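You operate a simulated robot arm through the tools that you are given. There is no shell and no other tool. Be economical: measure what you need, move in short steps, check, and stop when the job is done.

You are at the controls of a simulated robot arm. One attempt, no reset.

Task
Click the mouse once, slide the dock to EJECT, pull the orange stick, then switch the dock off.
Fine: put the stick on the mat; leave the monitor on.
Where things are to end (x, y in the base frame): orange memory stick within 60 mm of [380, -180].

The check looks at the end state, three seconds after you hand in, the way a careful person would. Anything else that was tipped, shoved, dropped, spilled or broken makes it a failure.

Robot
A 7-joint arm with a two-finger parallel gripper, fixed in place. Base frame: the origin is at the foot of the arm, x ahead of it, y to its left, z up; the work surface is at about z = 740. Lengths are in mm, angles in degrees, forces in N, time in s.
With the tool pointing down near the work surface it reaches from about 200 to 680 mm from the base axis. Its first joint turns from -66.0 to 66.0 degrees. Payload 2.4 kg.
Tool frame: the origin (TCP) lies between the finger pads and is the grasp point; the fingertips stand 30 mm ahead of it; z points along the fingers, y is the line along which they close. The gripper opens to 94 mm. The fingers are 28 mm wide and 10 mm thick; the gripper's body (50 by 96 mm) begins 55 mm behind the TCP.
Orientation is told as [roll, pitch, yaw] about the base's x, y, z axes, in that order, counted from this pose: with the fingers straight down and closing along the base's y, the tool's x points along the base's -x, its y along +y and its z along -z.

Tools
- The arm moves only by the tool step_arm. Its argument "targets" is a list of rows, each a list of 7 numbers: the opening, from 0 (shut) to 1 (fully open), then the shift along the tool's x, y, z in units of 20 mm (1.0 is 20 mm), then the turn, a rotation vector about the tool's x, y, z in units of 6 degrees (1.0 is 6 degrees). In form: [[grip, dx, dy, dz, wx, wy, wz], ...]. A call has 1 to 8 rows; each row shifts and turns the commanded pose from where the row before left it, along the tool's axes as they then stand. A call with a number of a shift or a turn outside -1 to 1 is refused whole. Each row takes 0.2 s and may step no farther than 50 mm and 8.6 degrees from the row before; otherwise, or with a gripper value out of range, the whole call is refused. A pose out of reach is approached as far as the arm can. The call stops where the force on the tool passes 40 N (or 10 N more than at its start, if that is more) or the arm is blocked; 0.2 s more then pass. Each finger travels about 153 mm/s and halts on what it meets, pressing with about 28 N; the grip force reading is that of the motor and also rises with nothing between the fingers. The clock runs only during rows and for 0.2 s after the last one: add rows that do not move to give the fingers time. It gives the time, the measured TCP pose, the force on the tool (base axes), the opening and the grip force at its end, in the units of the frame above (readings bear some noise), with the torque about the TCP (base axes, N m) and any sound that the robot's microphone picked up, and new pictures: "pictures" is both (left out), scene, wrist or none.
- Cameras (640 x 400 px; columns grow to the right, rows downward): "scene" is fixed at [40.7, 481.1, 1433]; the picture's right is [-0.70, -0.72, 0.00], its down [-0.49, 0.48, -0.73] and it looks along [0.52, -0.51, -0.68] (base axes); focal length 336 px, centre (320, 200). "wrist" rides on the gripper at [76, 14, -103] in the tool frame; the picture's right is [-0.18, 0.98, 0.00], its down [-0.75, -0.14, -0.64] and it looks along [-0.63, -0.12, 0.77] (tool axes); focal length 243 px, centre (320, 200). There is no depth. A picture from a camera that has moved, and an enlarged one, comes with that camera's place and axes in the base frame and with its lens.
- zoom(camera, box): a new picture of the part [left, top, right, bottom] of that camera's present view, enlarged. No time passes.
- finish_job(): hands the job in; it is judged then, once.

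Work in short steps. Places have to be worked out from the pictures, the camera data and where the tool is seen: move nearer, look again, correct. Check each grasp and each placing, and mend what went wrong. You have 120 turns and 200 pictures in all, those below and enlarged ones among them. Open the gripper and draw the arm clear of the work before you hand the job in, unless the task says otherwise; then end with one line.

The tools are called after ">>>" by a JSON object that holds its "op" and its "data". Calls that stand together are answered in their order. step_arm: Moves the arm, as the interface text tells. Its arguments: {"type":"object","properties":{"targets":{"type":"array","items":{"type":"array","items":{"type":"number"}}},"pictures":{"type":"string","enum":["both","scene","wrist","none"]}},"required":["targets"]} The other tools are called the same way: zoom (camera, box) takes an enlarged picture of a part of a camera's view; finish_job () hands the job in.

At the start:

```text
t: 0.0
position: [267.6, -265.8, 1112.0]
orientation: [0.0, 0.0, -0.1]
ft_force: [-0.5, -0.7, -0.5]
ft_torque: [-0.01, 0.01, -0.02]
width: 94.0
finger_force: 0.1
```

scene: 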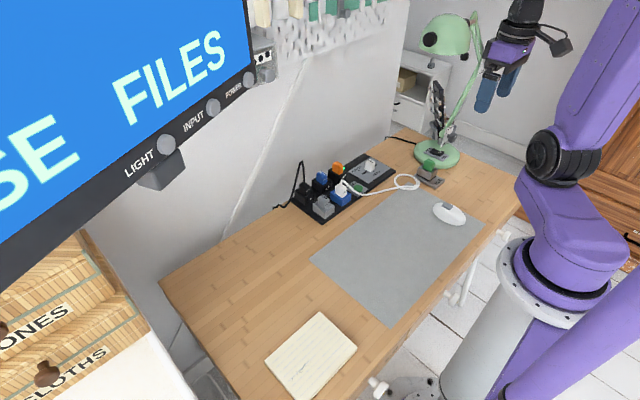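
wrist: 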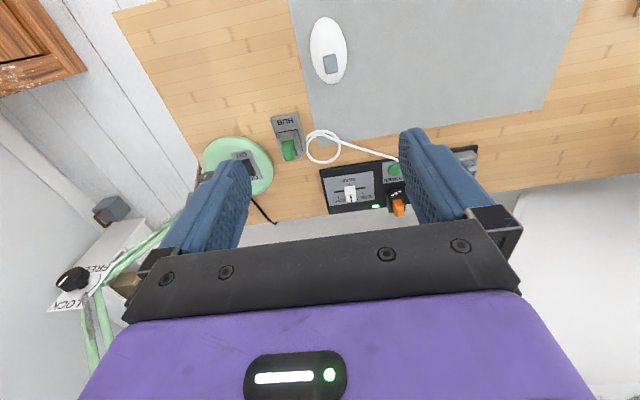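

I'll start by enlarging the dock and mouse areas in both views.

>>> {"op": "zoom", "data": {"camera": "scene", "box": [270, 130, 480, 240]}}

>>> {"op": "zoom", "data": {"camera": "wrist", "box": [260, 90, 500, 230]}}

>>> {"op": "zoom", "data": {"camera": "scene", "box": [0, 0, 280, 200]}}

```text
3.05 times, centred on (375, 185) of scene
camera zoom: at [40.7, 481.1, 1433.0], right [-0.7, -0.72, 0.0], down [-0.49, 0.48, -0.73], along [0.52, -0.51, -0.68], focal length 1024 px, centre (152, 246)
```

zoom: 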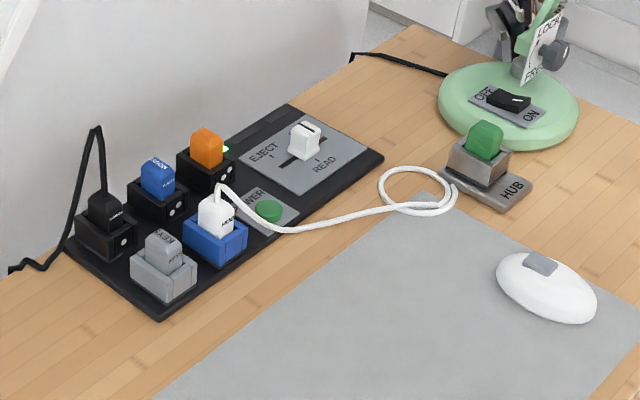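

```text
2.67 times, centred on (380, 160) of wrist
camera zoom: at [191.9, -251.5, 1214.3], right [0.18, 0.98, 0.0], down [0.75, -0.14, 0.64], along [0.63, -0.12, -0.77], focal length 647 px, centre (160, 307)
```

zoom: 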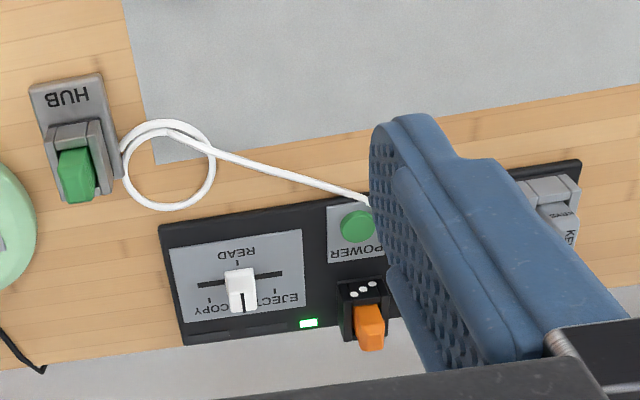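

```text
2.00 times, centred on (140, 100) of scene
camera zoom: at [40.7, 481.1, 1433.0], right [-0.7, -0.72, 0.0], down [-0.49, 0.48, -0.73], along [0.52, -0.51, -0.68], focal length 672 px, centre (680, 400)
```

zoom: 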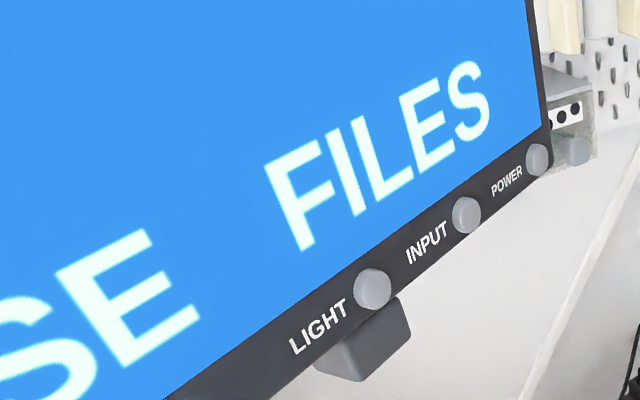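

The mouse's grey button seems to be at about (276, -256), the dock slider near (544, -248). I close the fingers and descend above the mouse button.

>>> {"op": "step_arm", "data": {"targets": [[0, -0.4, 0.5, 1, 0, 0, 0], [0, 0, 0, 1, 0, 0, 0], [0, 0, 0, 1, 0, 0, 0], [0, 0, 0, 1, 0, 0, 0], [0, 0, 0, 1, 0, 0, 0], [0, 0, 0, 1, 0, 0, 0], [0, 0, 0, 1, 0, 0, 0], [0, 0, 0, 1, 0, 0, 0]]}}

```text
t: 1.8
position: [276.4, -256.1, 951.7]
orientation: [0.0, 0.0, 0.1]
ft_force: [-0.6, -0.4, 1.1]
ft_torque: [-0.01, -0.01, 0.01]
width: 0.0
finger_force: 28.2
camera wrist: at [199.9, -242.3, 1053.9], right [0.18, 0.98, 0.0], down [0.75, -0.14, 0.64], along [0.63, -0.12, -0.77], focal length 243 px, centre (320, 200)
```

scene: 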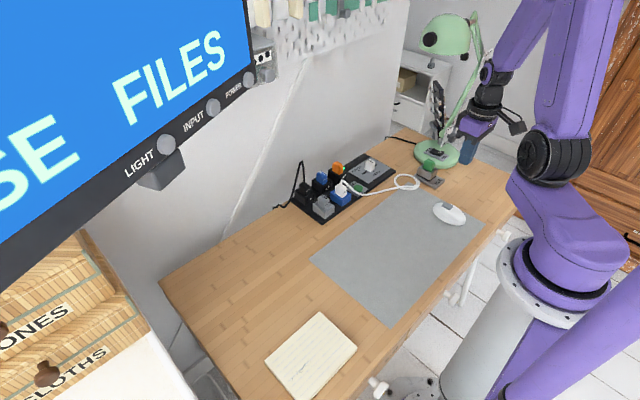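
wrist: 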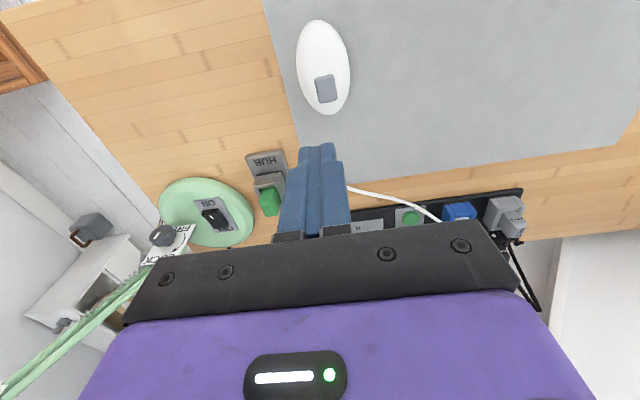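

The button resolves to about (277, -252) from here. I lower the fingertips to roughly 15–20 mm above it.

>>> {"op": "step_arm", "data": {"targets": [[0, -0.05, 0.15, 1, 0, 0, 0], [0, 0, 0, 1, 0, 0, 0], [0, 0, 0, 1, 0, 0, 0], [0, 0, 0, 1, 0, 0, 0], [0, 0, 0, 1, 0, 0, 0], [0, 0, 0, 1, 0, 0, 0], [0, 0, 0, 0.5, 0, 0, 0]]}}

>>> {"op": "zoom", "data": {"camera": "scene", "box": [400, 150, 500, 240]}}

```text
t: 3.4
position: [278.4, -251.6, 822.0]
orientation: [0.1, 0.0, -0.1]
ft_force: [-0.9, 0.4, 0.2]
ft_torque: [0.02, -0.03, 0.0]
width: 0.3
finger_force: 27.8
camera wrist: at [202.1, -238.8, 923.3], right [0.18, 0.98, 0.0], down [0.75, -0.14, 0.64], along [0.63, -0.12, -0.77], focal length 243 px, centre (320, 200)
```

scene: 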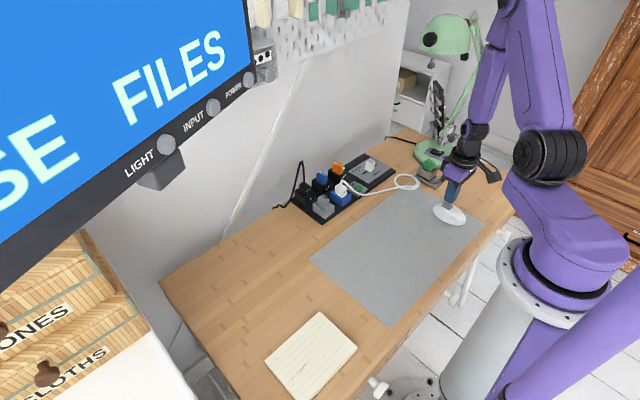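
wrist: 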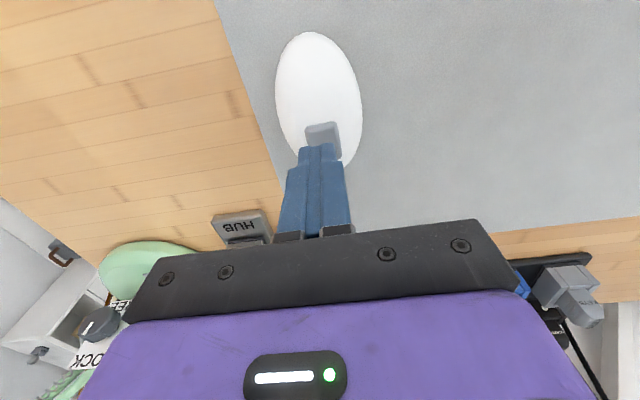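

```text
4.44 times, centred on (450, 195) of scene
camera zoom: at [40.7, 481.1, 1433.0], right [-0.7, -0.72, 0.0], down [-0.49, 0.48, -0.73], along [0.52, -0.51, -0.68], focal length 1493 px, centre (-258, 222)
```

zoom: 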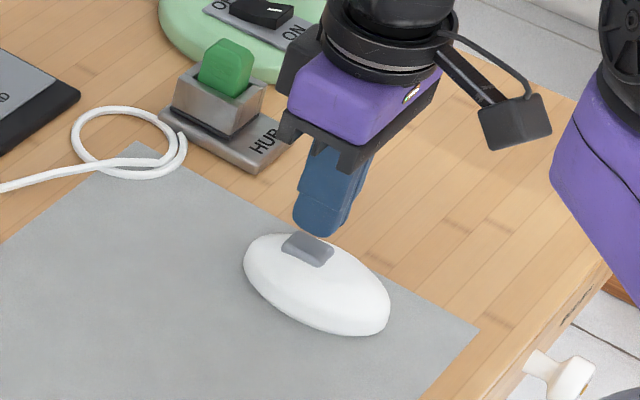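

Tips are over the button (button approx (275, -251), top maybe 770). I press down in small rows without lifting, watching force and sound.

>>> {"op": "step_arm", "data": {"targets": [[0, 0.1, 0, 0.25, 0, 0, 0], [0, 0, 0, 0.25, 0, 0, 0], [0, 0, 0, 0.2, 0, 0, 0], [0, 0, 0, 0.15, 0, 0, 0]], "pictures": "wrist"}}

```text
t: 4.4
position: [275.2, -253.0, 806.3]
orientation: [0.0, 0.0, 0.0]
ft_force: [-0.1, -1.6, 0.8]
ft_torque: [-0.02, 0.02, 0.02]
width: 0.0
finger_force: 28.2
heard: click
camera wrist: at [198.8, -238.5, 907.9], right [0.18, 0.98, 0.0], down [0.75, -0.14, 0.64], along [0.63, -0.12, -0.77], focal length 243 px, centre (320, 200)
```

wrist: 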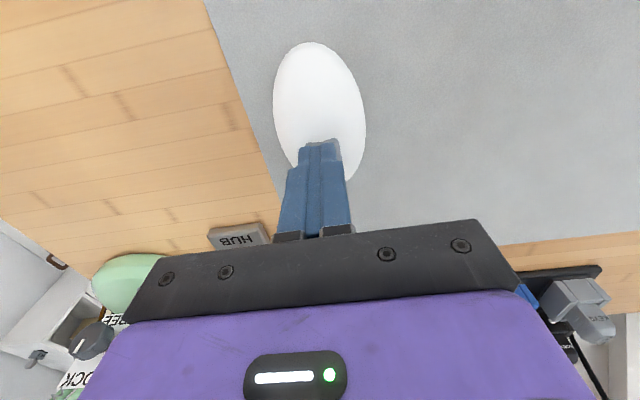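

A click was heard. I lift straight up and look at the monitor to see whether it registered.

>>> {"op": "step_arm", "data": {"targets": [[0, 0, 0, -0.5, 0, 0, 0], [0, 0, 0, -1, 0, 0, 0], [0, 0, 0, -1, 0, 0, 0], [0, 0, 0, -1, 0, 0, 0], [0, 0, 0, -1, 0, 0, 0], [0, 0, 0, -1, 0, 0, 0], [0, 0, 0, -1, 0, 0, 0]]}}

```text
t: 6.0
position: [274.6, -251.3, 937.2]
orientation: [-0.1, -0.1, 0.0]
ft_force: [0.4, -0.3, 0.1]
ft_torque: [-0.04, 0.01, 0.01]
width: 0.1
finger_force: 28.6
camera wrist: at [199.6, -237.9, 1039.0], right [0.18, 0.98, 0.0], down [0.75, -0.14, 0.64], along [0.63, -0.12, -0.77], focal length 243 px, centre (320, 200)
```

scene: 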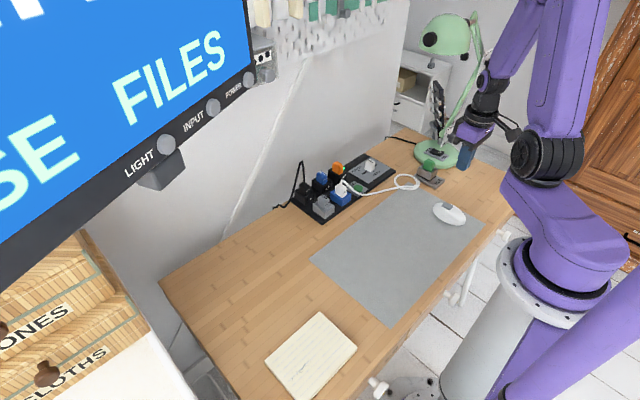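
wrist: 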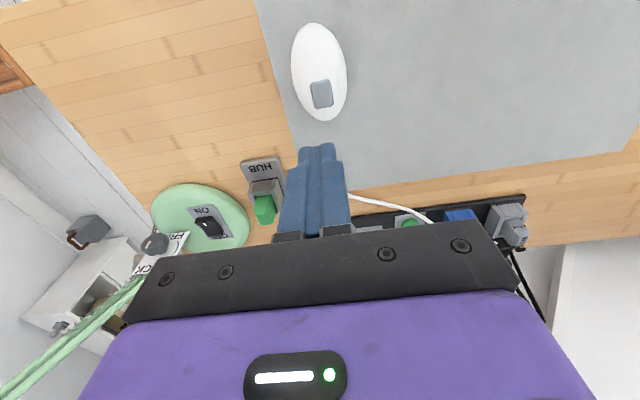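

The monitor's text changed, so the click registered. I move forward and sideways, staying high, to view the dock next to the fingers.

>>> {"op": "step_arm", "data": {"targets": [[0, -1, -0.5, 0, 0, 0, 0], [0, -1, -0.5, 0, 0, 0, 0], [0, -1, -0.5, 0, 0, 0, 0], [0, -1, -0.5, 0, 0, 0, 0], [0, -1, -0.5, 0, 0, 0, 0], [0, -1, -0.5, 0, 0, 0, 0], [0, -1, -0.5, 0, 0, 0, 0], [0, -1, -0.5, 0, 0, 0, 0]], "pictures": "both"}}

>>> {"op": "zoom", "data": {"camera": "wrist", "box": [320, 60, 560, 230]}}

>>> {"op": "zoom", "data": {"camera": "scene", "box": [290, 150, 400, 220]}}

```text
t: 7.8
position: [436.3, -332.9, 935.0]
orientation: [0.0, 0.1, 0.0]
ft_force: [-0.8, 0.6, -0.7]
ft_torque: [-0.02, 0.03, -0.01]
width: 0.0
finger_force: 27.8
camera wrist: at [359.7, -318.6, 1036.6], right [0.18, 0.98, 0.0], down [0.75, -0.14, 0.64], along [0.63, -0.12, -0.77], focal length 243 px, centre (320, 200)
```

scene: 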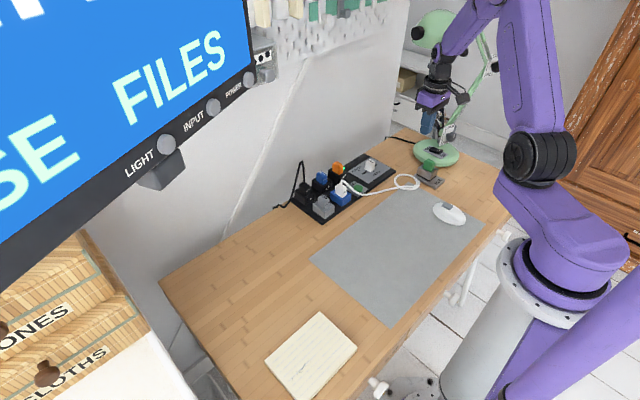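
wrist: 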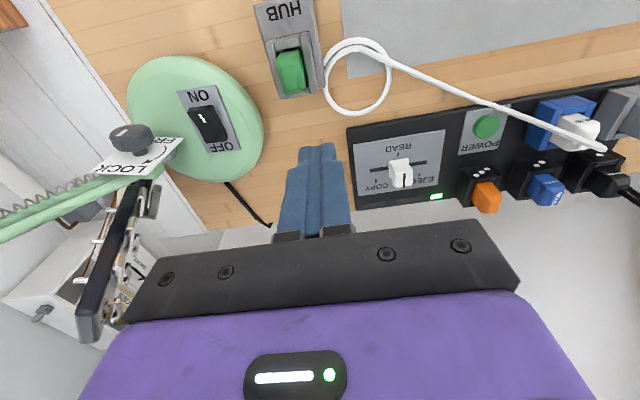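

```text
2.35 times, centred on (440, 145) of wrist
camera zoom: at [359.7, -318.6, 1036.6], right [0.18, 0.98, 0.0], down [0.75, -0.14, 0.64], along [0.63, -0.12, -0.77], focal length 571 px, centre (38, 329)
```

zoom: 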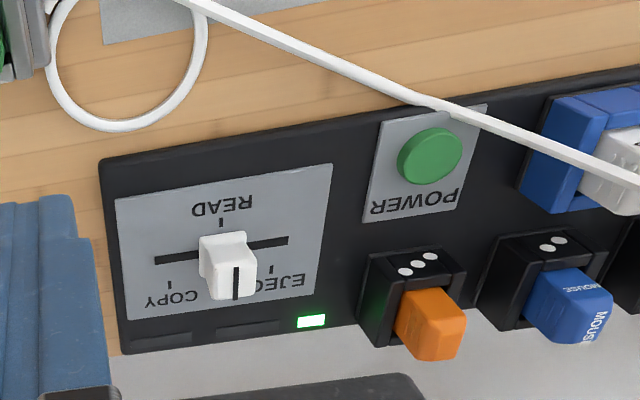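

```text
5.71 times, centred on (345, 185) of scene
camera zoom: at [40.7, 481.3, 1432.9], right [-0.7, -0.72, 0.0], down [-0.49, 0.48, -0.73], along [0.52, -0.51, -0.68], focal length 1920 px, centre (177, 286)
```

zoom: 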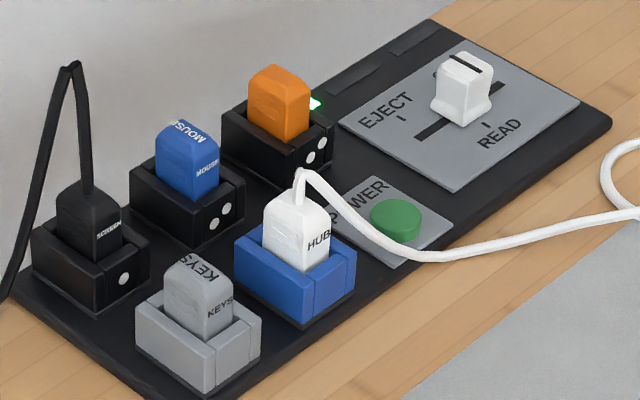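

The screen advanced. The slot runs along base y at x≈551, with notches COPY y≈-278, READ ≈-249 (now) and EJECT ≈-220; the knob top is near z≈789. I move to behind the knob on its -y side, at height.

>>> {"op": "step_arm", "data": {"targets": [[0, -0.95, 0.38, 0, 0, 0, 0], [0, -0.95, 0.38, 0, 0, 0, 0], [0, -0.95, 0.38, 0, 0, 0, 0], [0, -0.95, 0.38, 0, 0, 0, 0], [0, -0.95, 0.38, 0, 0, 0, 0], [0, -0.95, 0.38, 0, 0, 0, 0], [0, 0, 0, 1, 0, 0, 0], [0, 0, 0, 1, 0, 0, 0]]}}

>>> {"op": "zoom", "data": {"camera": "scene", "box": [310, 110, 440, 210]}}

```text
t: 9.6
position: [549.2, -288.1, 895.8]
orientation: [0.0, -0.1, 0.1]
ft_force: [0.1, -0.5, 0.0]
ft_torque: [0.01, 0.01, -0.02]
width: 0.1
finger_force: 28.1
camera wrist: at [473.4, -272.7, 997.5], right [0.18, 0.98, 0.0], down [0.75, -0.14, 0.64], along [0.63, -0.12, -0.77], focal length 243 px, centre (320, 200)
```

scene: 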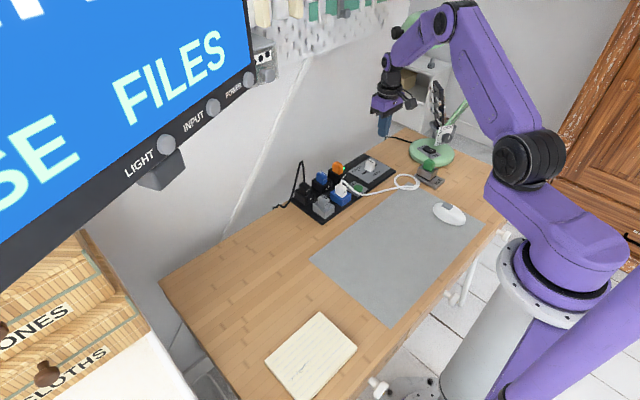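
wrist: 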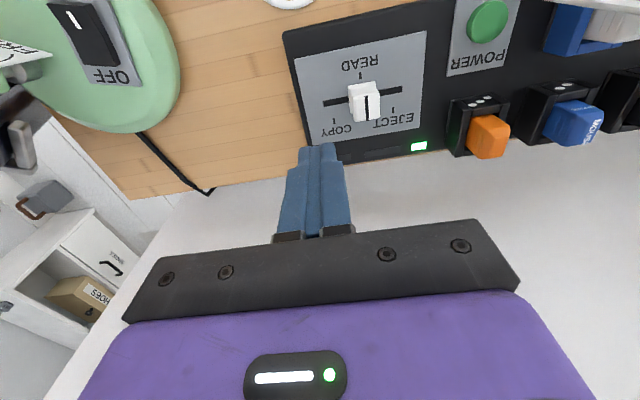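

```text
4.00 times, centred on (375, 160) of scene
camera zoom: at [40.7, 481.1, 1433.0], right [-0.7, -0.72, 0.0], down [-0.49, 0.48, -0.73], along [0.52, -0.51, -0.68], focal length 1344 px, centre (100, 360)
```

zoom: 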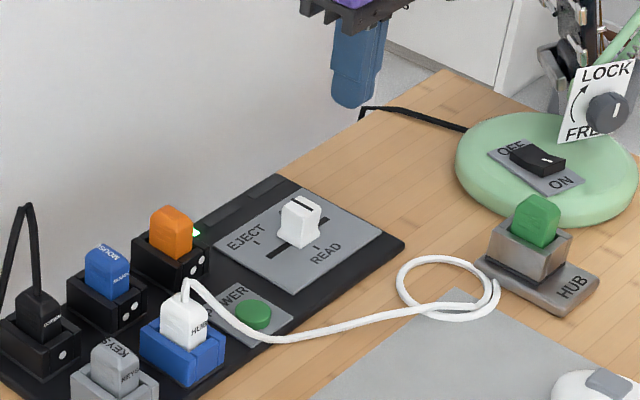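

Knob confirmed at (551, -249), slot surface z≈757. I descend at y≈-288 until tips are at z≈772.

>>> {"op": "step_arm", "data": {"targets": [[0, -0.05, 0, 1, 0, 0, 0], [0, 0, 0, 1, 0, 0, 0], [0, 0, 0, 1, 0, 0, 0], [0, 0, 0, 1, 0, 0, 0], [0, 0, 0, 0.6, 0, 0, 0]]}}

>>> {"op": "zoom", "data": {"camera": "scene", "box": [310, 110, 440, 210]}}

```text
t: 10.8
position: [550.4, -287.6, 801.8]
orientation: [0.0, 0.0, 0.0]
ft_force: [0.0, 0.3, -0.8]
ft_torque: [0.0, 0.02, -0.01]
width: 0.2
finger_force: 28.5
camera wrist: at [473.6, -273.6, 903.7], right [0.18, 0.98, 0.0], down [0.75, -0.14, 0.64], along [0.63, -0.12, -0.77], focal length 243 px, centre (320, 200)
```

scene: 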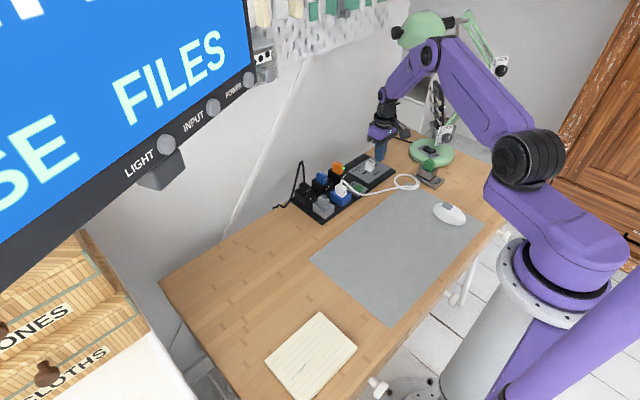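
wrist: 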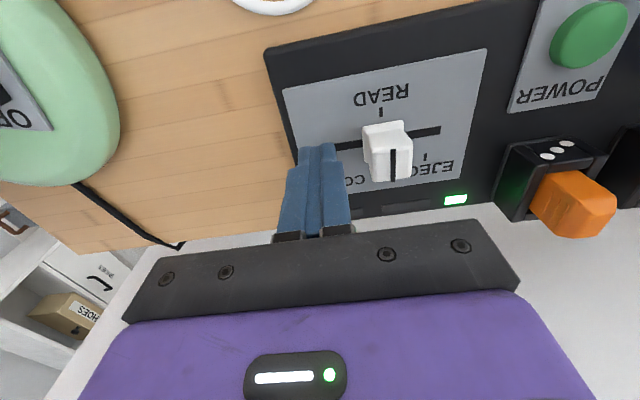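

```text
4.00 times, centred on (375, 160) of scene
camera zoom: at [40.7, 481.1, 1433.0], right [-0.7, -0.72, 0.0], down [-0.49, 0.48, -0.73], along [0.52, -0.51, -0.68], focal length 1344 px, centre (100, 360)
```

zoom: 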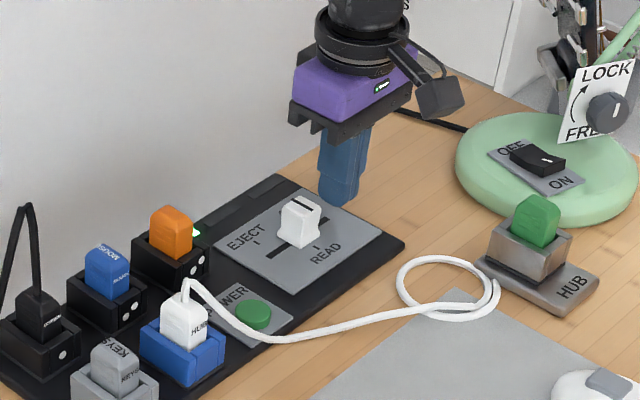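

In position behind the knob. I push 32 mm in +y in moderate steps, then check.

>>> {"op": "step_arm", "data": {"targets": [[0, 0, 0.4, 0, 0, 0, 0], [0, 0, 0.4, 0, 0, 0, 0], [0, 0, 0.4, 0, 0, 0, 0], [0, 0, 0.4, 0, 0, 0, 0]], "pictures": "wrist"}}

```text
t: 11.8
position: [549.6, -253.8, 803.3]
orientation: [0.0, 0.0, 0.1]
ft_force: [-0.4, -0.4, 0.7]
ft_torque: [-0.02, 0.02, 0.0]
width: 0.0
finger_force: 28.2
camera wrist: at [473.8, -241.1, 904.8], right [0.18, 0.98, 0.0], down [0.75, -0.14, 0.64], along [0.63, -0.12, -0.77], focal length 243 px, centre (320, 200)
```

wrist: 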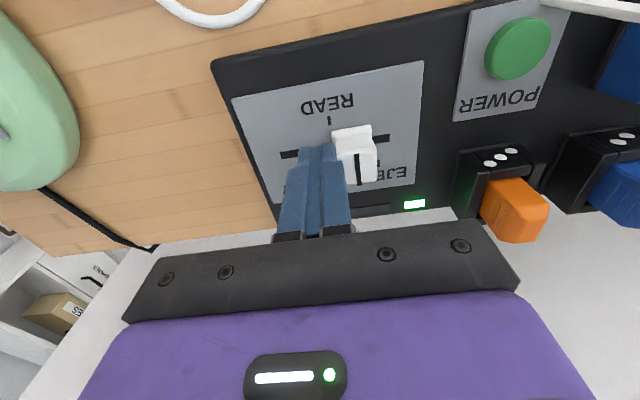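

The knob is moving with little resistance and is about halfway. I continue 12 mm more.

>>> {"op": "step_arm", "data": {"targets": [[0, 0, 0.3, 0, 0, 0, 0], [0, 0, 0.3, 0, 0, 0, 0]], "pictures": "wrist"}}

>>> {"op": "zoom", "data": {"camera": "wrist", "box": [200, 40, 440, 230]}}

```text
t: 12.4
position: [548.5, -242.1, 802.6]
orientation: [0.0, 0.0, -0.1]
ft_force: [-1.2, 0.4, -0.2]
ft_torque: [0.02, -0.01, 0.0]
width: 0.0
finger_force: 27.6
camera wrist: at [473.3, -229.4, 905.1], right [0.18, 0.98, 0.0], down [0.75, -0.14, 0.64], along [0.63, -0.12, -0.77], focal length 243 px, centre (320, 200)
```

wrist: 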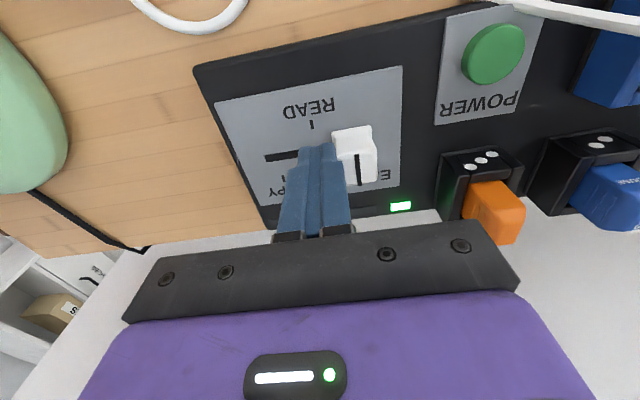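

```text
2.11 times, centred on (320, 135) of wrist
camera zoom: at [473.3, -229.4, 905.1], right [0.18, 0.98, 0.0], down [0.75, -0.14, 0.64], along [0.63, -0.12, -0.77], focal length 511 px, centre (320, 337)
```

zoom: 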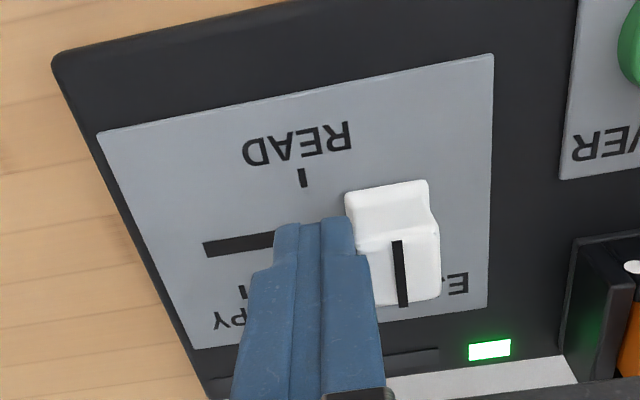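

Knob centre is about y≈-223; the EJECT notch is ≈-220. I nudge 3 mm more, watching force and sound.

>>> {"op": "step_arm", "data": {"targets": [[0, 0, 0.15, 0, 0, 0, 0]], "pictures": "none"}}

```text
t: 12.8
position: [548.9, -240.1, 803.4]
orientation: [0.0, 0.0, 0.0]
ft_force: [-0.3, 0.0, 0.0]
ft_torque: [-0.01, 0.03, 0.01]
width: 0.0
finger_force: 28.0
```

Now I back off in -y and rise to view the knob against the ticks.

>>> {"op": "step_arm", "data": {"targets": [[0, 0, -0.6, 0, 0, 0, 0], [0, 0, -1, -1, 0, 0, 0], [0, 0, 0, -1, 0, 0, 0], [0, 0, 0, -1, 0, 0, 0], [0, 0, 0, -1, 0, 0, 0]]}}

>>> {"op": "zoom", "data": {"camera": "wrist", "box": [260, 0, 540, 180]}}

>>> {"op": "zoom", "data": {"camera": "scene", "box": [290, 150, 400, 220]}}

```text
t: 14.0
position: [549.5, -271.0, 882.9]
orientation: [0.1, 0.1, 0.0]
ft_force: [-1.0, -0.3, -0.9]
ft_torque: [0.03, 0.01, 0.0]
width: 0.0
finger_force: 28.3
camera wrist: at [473.5, -258.1, 986.1], right [0.18, 0.98, 0.0], down [0.75, -0.14, 0.64], along [0.63, -0.12, -0.77], focal length 243 px, centre (320, 200)
```

scene: 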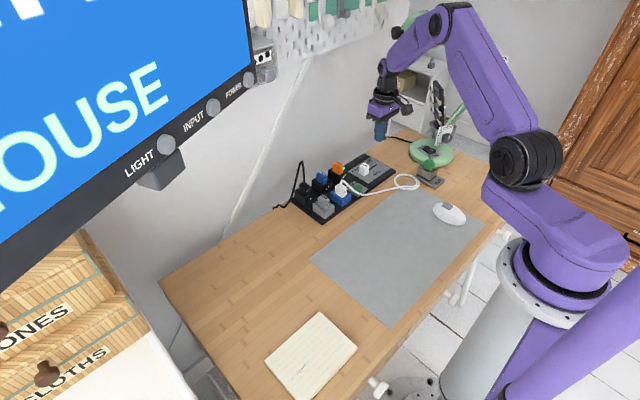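
wrist: 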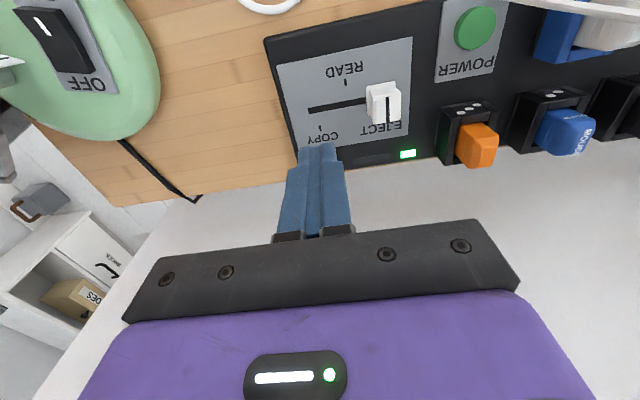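

```text
2.22 times, centred on (400, 90) of wrist
camera zoom: at [473.5, -258.1, 986.1], right [0.18, 0.98, 0.0], down [0.75, -0.14, 0.64], along [0.63, -0.12, -0.77], focal length 539 px, centre (142, 444)
```

zoom: 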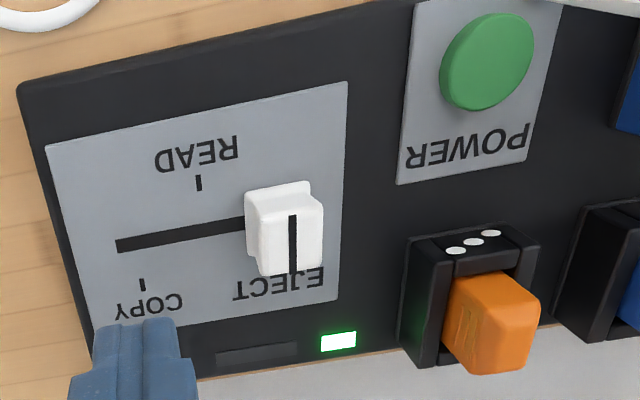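

```text
5.71 times, centred on (345, 185) of scene
camera zoom: at [40.7, 481.1, 1433.0], right [-0.7, -0.72, 0.0], down [-0.49, 0.48, -0.73], along [0.52, -0.51, -0.68], focal length 1920 px, centre (177, 286)
```

zoom: 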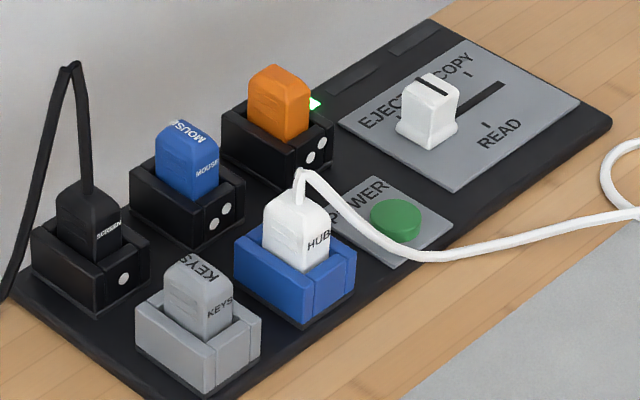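

The knob sits at EJECT. The screen has changed again and ends in "…OUSE"; I look at the readable part.

>>> {"op": "zoom", "data": {"camera": "scene", "box": [0, 0, 280, 220]}}

```text
1.82 times, centred on (140, 110) of scene
camera zoom: at [40.7, 481.1, 1433.0], right [-0.7, -0.72, 0.0], down [-0.49, 0.48, -0.73], along [0.52, -0.51, -0.68], focal length 611 px, centre (647, 364)
```

zoom: 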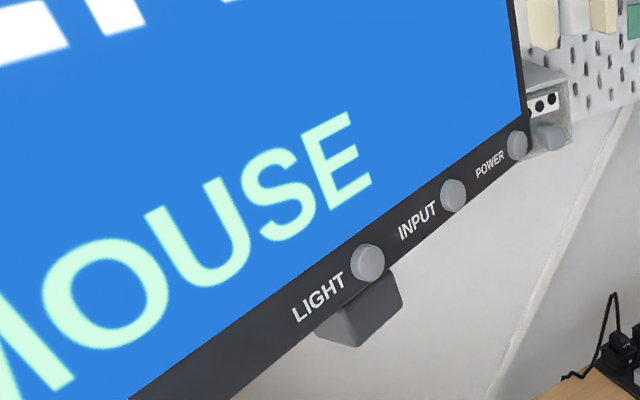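

I need to read the whole monitor before pulling anything. I retreat up and back, then tilt the wrist camera toward it.

>>> {"op": "step_arm", "data": {"targets": [[0, 1, 0.5, -1, 0, 0, 0], [0, 1, 0.5, -1, 0, 0, 0], [0, 1, 0.5, -1, 0, 0, 0], [0, 1, 0.5, -1, 0, 0, 0], [0, 1, 0.5, -1, 0, 0, 0], [0, 1, 0.5, -1, 0, 0, 0], [0, 1, 0.5, -1, 0, 0, 0], [0, 1, 0.5, -1, 0, 0, 0]], "pictures": "none"}}

>>> {"op": "step_arm", "data": {"targets": [[0, 0, 0.5, 0, 0, -1, 0], [0, 0, 0.5, 0, 0, -1, 0], [0, 0, 0.5, 0, 0, -1, 0], [0, 0, 0.5, 0, 0, -1, 0], [0, 0, 0.5, 0, 0, -1, 0], [0, 0, 0.5, 0, 0, -1, 0], [0, 0, 0.5, 0, 0, -1, 0]], "pictures": "both"}}

```text
t: 15.8
position: [389.6, -192.0, 1043.8]
orientation: [0.0, 0.0, 0.0]
ft_force: [0.2, 0.3, 0.2]
ft_torque: [-0.01, -0.01, 0.01]
width: 0.1
finger_force: 27.5
```

```text
t: 17.4
position: [401.0, -131.0, 1047.2]
orientation: [2.2, -36.4, 0.2]
ft_force: [-0.1, -0.3, -0.6]
ft_torque: [-0.03, 0.03, -0.02]
width: 0.0
finger_force: 28.0
out of reach, approached as far as the arm can: row 6, 7
camera wrist: at [278.1, -121.9, 1084.4], right [0.12, 0.98, 0.14], down [0.23, -0.17, 0.96], along [0.97, -0.08, -0.25], focal length 243 px, centre (320, 200)
```

scene: 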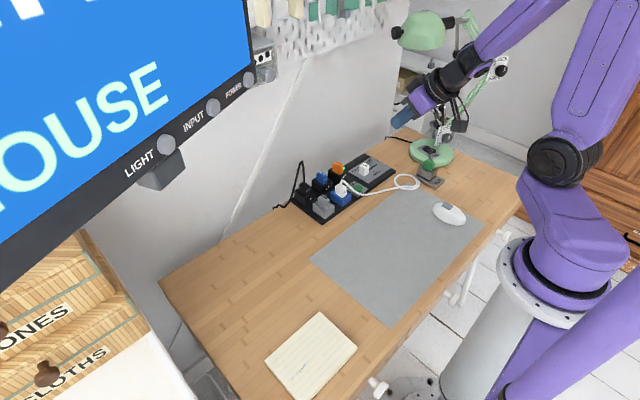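
wrist: 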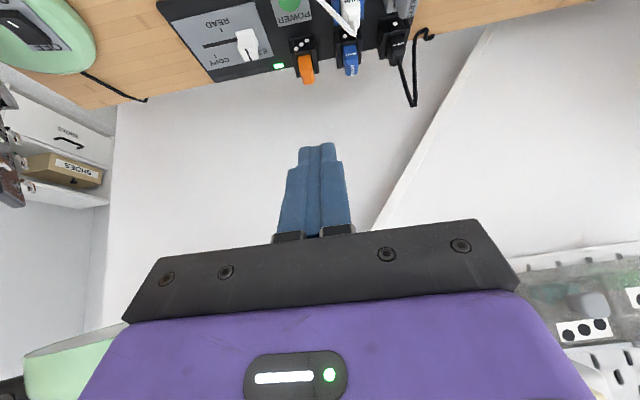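

The monitor is off to the upper right. A better view is with the fingers pointing to +y (roll 90°), so the camera looks at +x/+y; first I undo the pitch.

>>> {"op": "step_arm", "data": {"targets": [[0, 0, 0, 0, 0, 1, 0], [0, 0, 0, 0, 0, 1, 0], [0, 0, 0, 0, 0, 1, 0], [0, 0, 0, 0, 0, 1, 0], [0, 0, 0, 0, 0, 1, 0], [0, 0, 0, 0, 0, 1, 0]], "pictures": "none"}}

```text
t: 18.8
position: [401.3, -127.4, 1048.2]
orientation: [2.6, -3.5, 2.0]
ft_force: [-0.4, 0.0, -0.9]
ft_torque: [-0.04, 0.0, -0.01]
width: 0.2
finger_force: 27.9
out of reach, approached as far as the arm can: row 1
```

Now roll about the base x axis while drawing back in x.

>>> {"op": "step_arm", "data": {"targets": [[0, 0.8, 0, 0, -1, 0.5, 0], [0, 0.8, 0, 0, -1, 0, 0], [0, 0.8, 0, 0, -1, 0, 0], [0, 0.8, 0, 0, -1, 0, 0], [0, 0.8, 0, 0, -1, 0, 0], [0, 0.8, 0, 0, -1, 0, 0], [0, 0, 0, 0, -1, 0, 0], [0, 0, 0, 0, -1, 0, 0]], "pictures": "wrist"}}

```text
t: 20.6
position: [306.7, -132.9, 1046.1]
orientation: [50.6, -0.7, 2.2]
ft_force: [-1.5, 0.2, 0.6]
ft_torque: [-0.01, -0.02, 0.06]
width: 0.1
finger_force: 28.0
camera wrist: at [231.9, -205.9, 1120.4], right [0.15, 0.63, 0.76], down [0.77, -0.56, 0.31], along [0.62, 0.54, -0.57], focal length 243 px, centre (320, 200)
```

wrist: 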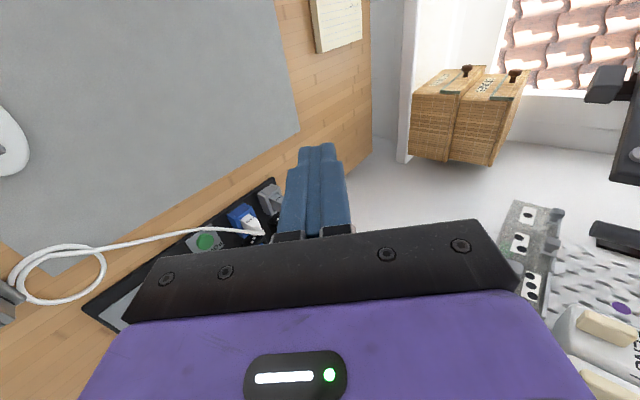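

The roll works and the monitor is emerging at the right edge. I continue rolling.

>>> {"op": "step_arm", "data": {"targets": [[0, 0, 0, 0, -1, 0, 0], [0, 0, 0, 0, -1, 0, 0], [0, 0, 0, 0, -1, 0, 0], [0, 0, 0, 0, -1, 0, 0], [0, 0, 0, 0, -1, 0, 0], [0, 0, 0, 0, -1, 0, 0]], "pictures": "wrist"}}

```text
t: 22.0
position: [307.3, -131.8, 1046.5]
orientation: [86.7, -0.8, 2.3]
ft_force: [0.1, 0.2, 0.0]
ft_torque: [-0.02, -0.03, 0.01]
width: 0.0
finger_force: 27.8
camera wrist: at [234.5, -237.4, 1064.6], right [0.17, 0.06, 0.98], down [0.78, -0.62, -0.1], along [0.6, 0.78, -0.15], focal length 243 px, centre (320, 200)
```

wrist: 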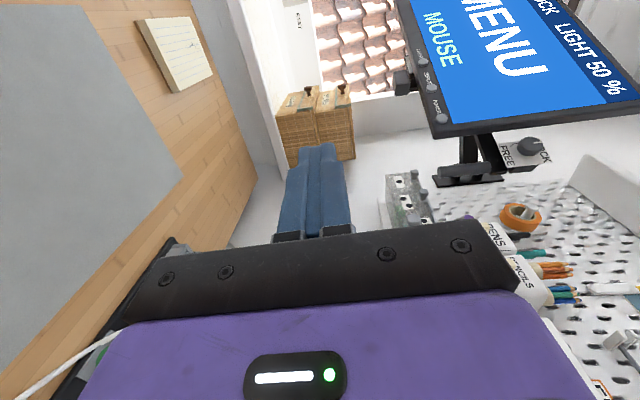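

The monitor is nearly readable: "…MENU / …MOUSE". I turn left 24° to see the rest.

>>> {"op": "step_arm", "data": {"targets": [[0, 0, 0, 0, 0, 1, 0], [0, 0, 0, 0, 0, 1, 0], [0, 0, 0, 0, 0, 1, 0], [0, 0, 0, 0, 0, 1, 0]], "pictures": "wrist"}}

>>> {"op": "zoom", "data": {"camera": "wrist", "box": [340, 0, 640, 190]}}

```text
t: 23.0
position: [305.7, -131.6, 1046.5]
orientation: [86.6, 0.7, 26.5]
ft_force: [0.1, 0.5, -0.7]
ft_torque: [-0.03, -0.01, 0.01]
width: 0.2
finger_force: 27.9
camera wrist: at [283.3, -256.9, 1066.4], right [0.15, 0.14, 0.98], down [0.96, -0.25, -0.11], along [0.23, 0.96, -0.17], focal length 243 px, centre (320, 200)
```

wrist: 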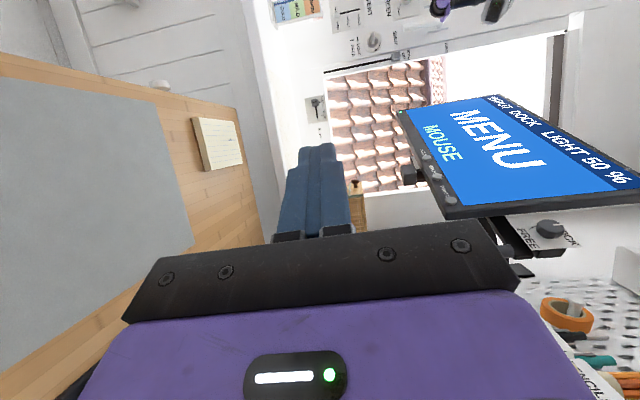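

```text
2.11 times, centred on (490, 95) of wrist
camera zoom: at [283.3, -256.9, 1066.4], right [0.15, 0.14, 0.98], down [0.96, -0.25, -0.11], along [0.23, 0.96, -0.17], focal length 511 px, centre (-38, 421)
```

zoom: 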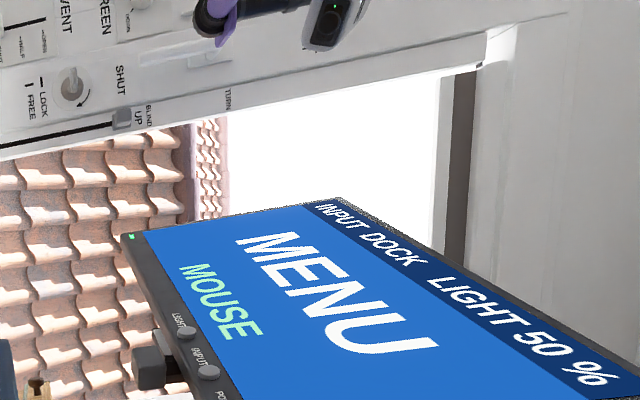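

The screen reads "INPUT DOCK · LIGHT 50 % · MENU · MOUSE", i.e. the file view is closed and it is back at the menu, so no further click is needed. I undo the rotations.

>>> {"op": "step_arm", "data": {"targets": [[0.5, 0, 0, 0, 0, -1, 0], [0.5, 0, 0, 0, 0, -1, 0], [0.5, 0, 0, 0, 0, -1, 0], [0.5, 0, 0, 0, 0, -1, 0], [0.5, 0, 0, 0, 1, 0, 0], [0.5, 0, 0, 0, 1, 0, 0], [0.5, 0, 0, 0, 1, 0, 0], [0.5, 0, 0, 0, 1, 0, 0]], "pictures": "none"}}

>>> {"op": "step_arm", "data": {"targets": [[0.5, 0, 0, 0, 1, 0, 0], [0.5, 0, 0, 0, 1, 0, 0], [0.5, 0, 0, 0, 1, 0, 0], [0.5, 0, 0, 0, 1, 0, 0], [0.5, 0, 0, 0, 1, 0, 0], [0.5, 0, 0, 0, 1, 0, 0], [0.5, 0, 0, 0, 1, 0, 0], [0.5, 0, 0, 0, 1, 0, 0]], "pictures": "none"}}

```text
t: 24.8
position: [306.7, -132.3, 1045.8]
orientation: [62.5, -0.7, 2.3]
ft_force: [-0.5, -0.4, -0.3]
ft_torque: [0.02, -0.01, -0.02]
width: 47.0
finger_force: 0.0
```

```text
t: 26.6
position: [306.3, -132.4, 1045.7]
orientation: [14.5, -0.7, 2.3]
ft_force: [0.6, 0.0, -0.2]
ft_torque: [0.02, 0.01, 0.0]
width: 47.2
finger_force: 0.1
```

Finish levelling the tool, then advance toward the stick.

>>> {"op": "step_arm", "data": {"targets": [[0.5, 0, 0, 0, 1, 0.12, 0], [0.5, 0, 0, 0, 1, 0, 0.38], [0.5, 0, 0, 0, 0.42, 0, 0], [0.5, -1, 0, 0.8, 0, 0, 0], [0.5, -1, 0, 0.8, 0, 0, 0], [0.5, -1, 0, 0.8, 0, 0, 0], [0.5, -1, 0, 0.8, 0, 0, 0], [0.5, -1, 0, 0.8, 0, 0, 0]], "pictures": "none"}}

>>> {"op": "step_arm", "data": {"targets": [[0.5, -1, -0.5, 0, 0, 0, 0], [0.5, -1, -0.5, 0, 0, 0, 0], [0.5, -1, -0.5, 0, 0, 0, 0], [0.5, -1, -0.5, 0, 0, 0, 0], [0.5, -1, -0.5, 0, 0, 0, 0], [0.5, -1, -0.5, 0, 0, 0, 0]], "pictures": "wrist"}}

>>> {"op": "zoom", "data": {"camera": "wrist", "box": [300, 0, 580, 200]}}

```text
t: 28.4
position: [406.8, -133.1, 965.1]
orientation: [0.1, 0.2, 0.0]
ft_force: [0.2, 0.6, 0.1]
ft_torque: [0.04, 0.0, 0.0]
width: 47.2
finger_force: 0.1
```

```text
t: 29.8
position: [528.3, -191.6, 964.6]
orientation: [0.1, 0.3, 0.1]
ft_force: [-0.7, -0.6, -0.7]
ft_torque: [0.0, 0.04, 0.01]
width: 46.9
finger_force: 0.1
camera wrist: at [452.5, -178.2, 1067.0], right [0.18, 0.98, 0.0], down [0.76, -0.14, 0.64], along [0.63, -0.12, -0.77], focal length 243 px, centre (320, 200)
```

wrist: 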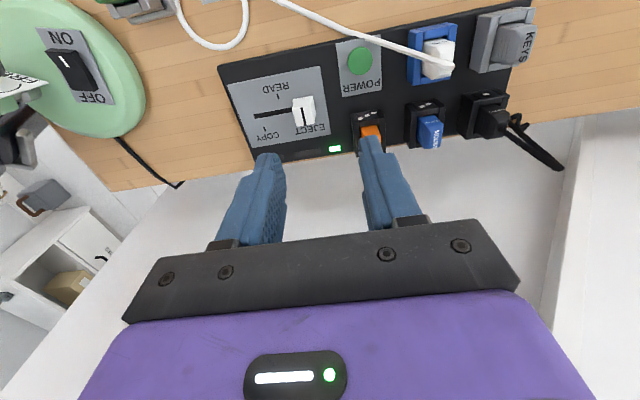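

```text
2.00 times, centred on (440, 100) of wrist
camera zoom: at [452.5, -178.2, 1067.0], right [0.18, 0.98, 0.0], down [0.76, -0.14, 0.64], along [0.63, -0.12, -0.77], focal length 485 px, centre (80, 400)
```

zoom: 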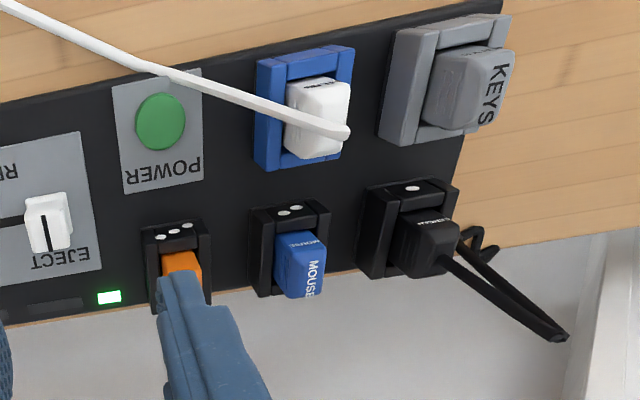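

I shift +y so the stick lies between the two fingers in the view.

>>> {"op": "step_arm", "data": {"targets": [[0.5, -0.3, 0.8, 0, 0, 0, 0], [0.5, -0.3, 0.8, 0.5, 0, 0, 0], [0.5, -0.3, 0.8, 1, 0, 0, 0], [0.5, 0, 0, 1, 0, 0, 0]], "pictures": "wrist"}}

>>> {"op": "zoom", "data": {"camera": "wrist", "box": [220, 0, 460, 170]}}

>>> {"op": "zoom", "data": {"camera": "scene", "box": [270, 100, 410, 220]}}

```text
t: 30.8
position: [545.9, -145.6, 912.7]
orientation: [0.0, 0.2, 0.1]
ft_force: [0.7, -0.8, 0.2]
ft_torque: [0.05, 0.01, 0.02]
width: 46.8
finger_force: 0.2
camera wrist: at [470.2, -131.7, 1015.6], right [0.18, 0.98, 0.0], down [0.76, -0.14, 0.64], along [0.63, -0.12, -0.77], focal length 243 px, centre (320, 200)
```

wrist: 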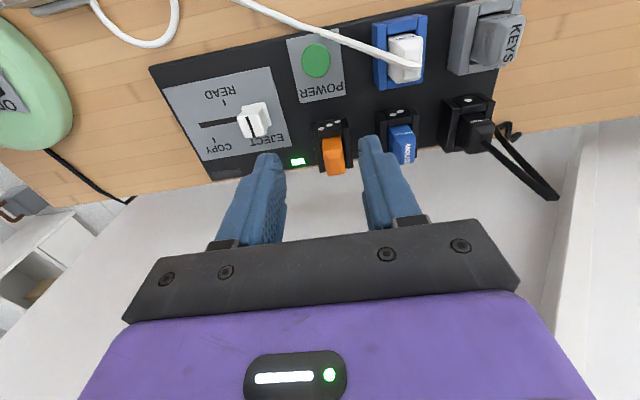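

```text
2.35 times, centred on (340, 85) of wrist
camera zoom: at [470.2, -131.7, 1015.6], right [0.18, 0.98, 0.0], down [0.76, -0.14, 0.64], along [0.63, -0.12, -0.77], focal length 571 px, centre (273, 471)
```

zoom: 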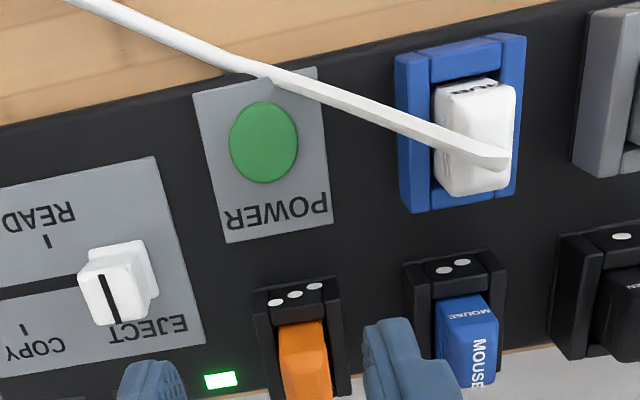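

```text
3.33 times, centred on (340, 160) of scene
camera zoom: at [40.7, 481.1, 1433.0], right [-0.7, -0.72, 0.0], down [-0.49, 0.48, -0.73], along [0.52, -0.51, -0.68], focal length 1120 px, centre (253, 333)
```

zoom: 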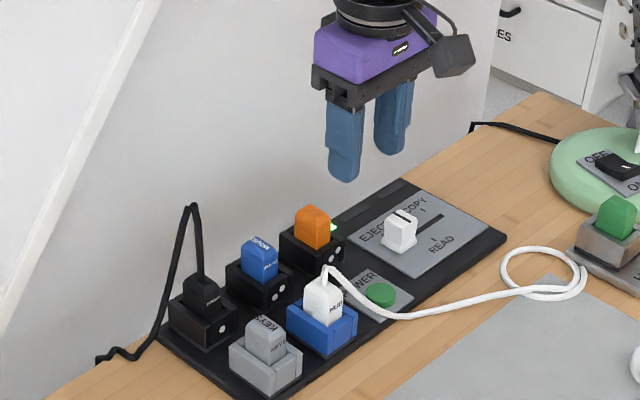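

Stick top estimated at (594, -141, ~812), socket top ≈780. I move over it at height and descend partway, then re-check alignment.

>>> {"op": "step_arm", "data": {"targets": [[0.5, -1, 0.2, 0, 0, 0, 0], [0.5, -1, 0, 0, 0, 0, 0], [0.5, -0.3, 0, 0, 0, 0, 0], [0.5, 0, 0, 1, 0, 0, 0], [0.5, 0, 0, 1, 0, 0, 0], [0.5, 0, 0, 0.5, 0, 0, 0]], "pictures": "wrist"}}

>>> {"op": "zoom", "data": {"camera": "wrist", "box": [200, 20, 460, 200]}}

>>> {"op": "zoom", "data": {"camera": "scene", "box": [270, 100, 410, 220]}}

```text
t: 32.2
position: [589.5, -138.7, 865.2]
orientation: [0.1, 0.3, 0.1]
ft_force: [-0.4, -0.7, 0.3]
ft_torque: [0.0, 0.04, 0.02]
width: 47.2
finger_force: 0.0
camera wrist: at [513.4, -125.8, 967.2], right [0.18, 0.98, 0.0], down [0.76, -0.14, 0.64], along [0.63, -0.12, -0.77], focal length 243 px, centre (320, 200)
```

wrist: 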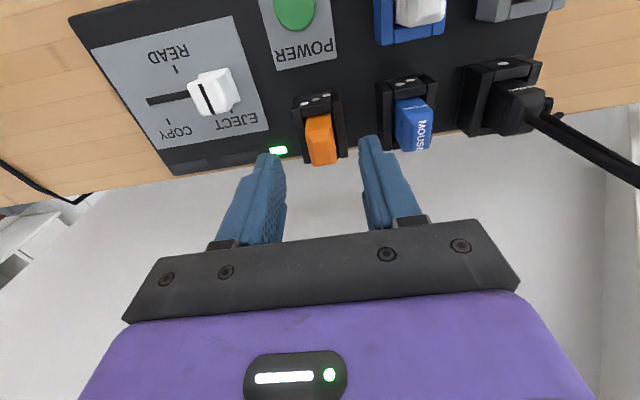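

```text
2.22 times, centred on (330, 110) of wrist
camera zoom: at [513.4, -125.8, 967.2], right [0.18, 0.98, 0.0], down [0.76, -0.14, 0.64], along [0.63, -0.12, -0.77], focal length 539 px, centre (298, 400)
```

zoom: 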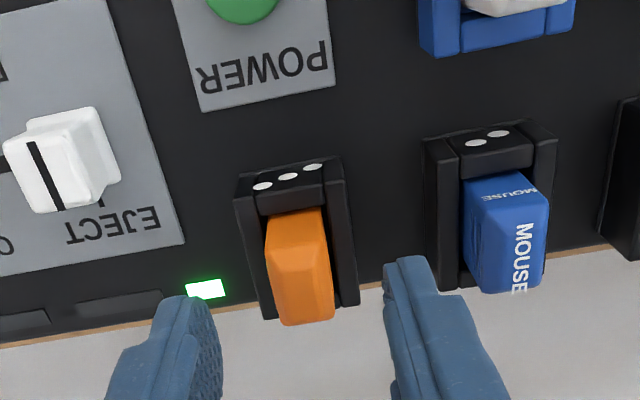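

```text
3.33 times, centred on (340, 160) of scene
camera zoom: at [40.7, 481.1, 1433.0], right [-0.7, -0.72, 0.0], down [-0.49, 0.48, -0.73], along [0.52, -0.51, -0.68], focal length 1120 px, centre (253, 333)
```

zoom: 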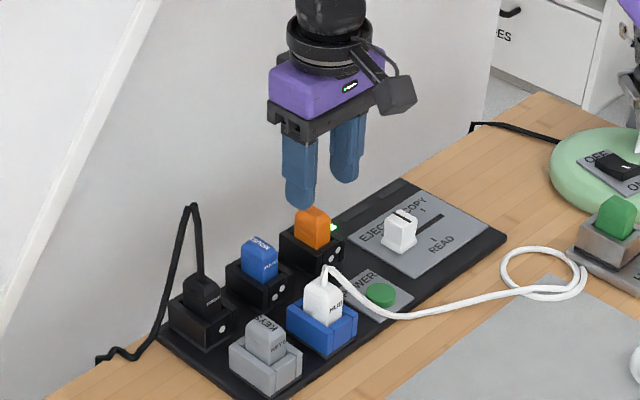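

Aligned: stick centre about (597, -141), 21 mm wide. I shift 6 mm forward and descend to tips z≈787.

>>> {"op": "step_arm", "data": {"targets": [[0.5, -0.3, -0.1, 0.6, 0, 0, 0], [0.5, 0, 0, 0.7, 0, 0, 0], [0.5, 0, 0, 0.6, 0, 0, 0], [0.5, 0, 0, 0.5, 0, 0, 0]], "pictures": "wrist"}}

>>> {"op": "zoom", "data": {"camera": "scene", "box": [290, 110, 390, 200]}}

>>> {"op": "zoom", "data": {"camera": "wrist", "box": [220, 60, 440, 230]}}

```text
t: 33.2
position: [595.3, -141.1, 817.1]
orientation: [0.1, 0.2, 0.0]
ft_force: [0.6, 0.8, -0.5]
ft_torque: [-0.02, -0.01, -0.02]
width: 47.0
finger_force: 0.0
camera wrist: at [519.3, -127.1, 919.4], right [0.18, 0.98, 0.0], down [0.76, -0.14, 0.64], along [0.63, -0.12, -0.77], focal length 243 px, centre (320, 200)
```

wrist: 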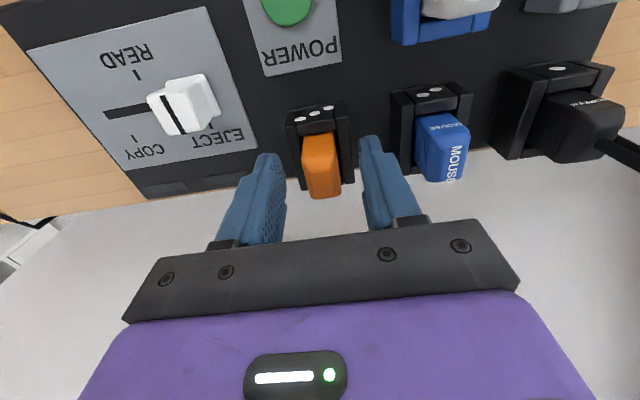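

```text
4.44 times, centred on (340, 155) of scene
camera zoom: at [40.7, 481.1, 1433.0], right [-0.7, -0.72, 0.0], down [-0.49, 0.48, -0.73], along [0.52, -0.51, -0.68], focal length 1493 px, centre (231, 400)
```

zoom: 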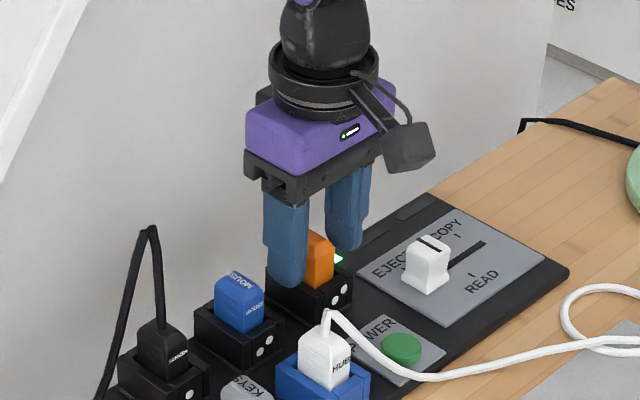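

```text
2.35 times, centred on (330, 145) of wrist
camera zoom: at [519.3, -127.1, 919.4], right [0.18, 0.98, 0.0], down [0.76, -0.14, 0.64], along [0.63, -0.12, -0.77], focal length 571 px, centre (296, 329)
```

zoom: 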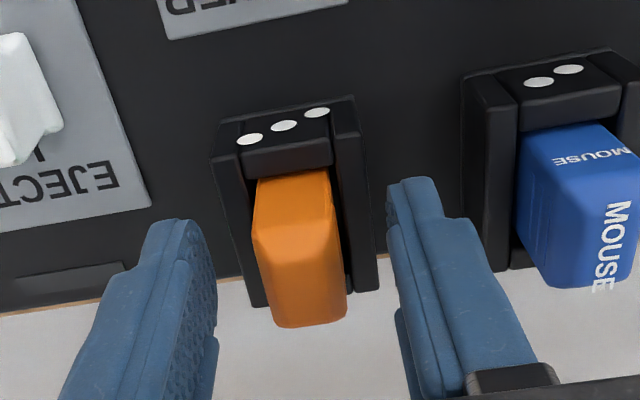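

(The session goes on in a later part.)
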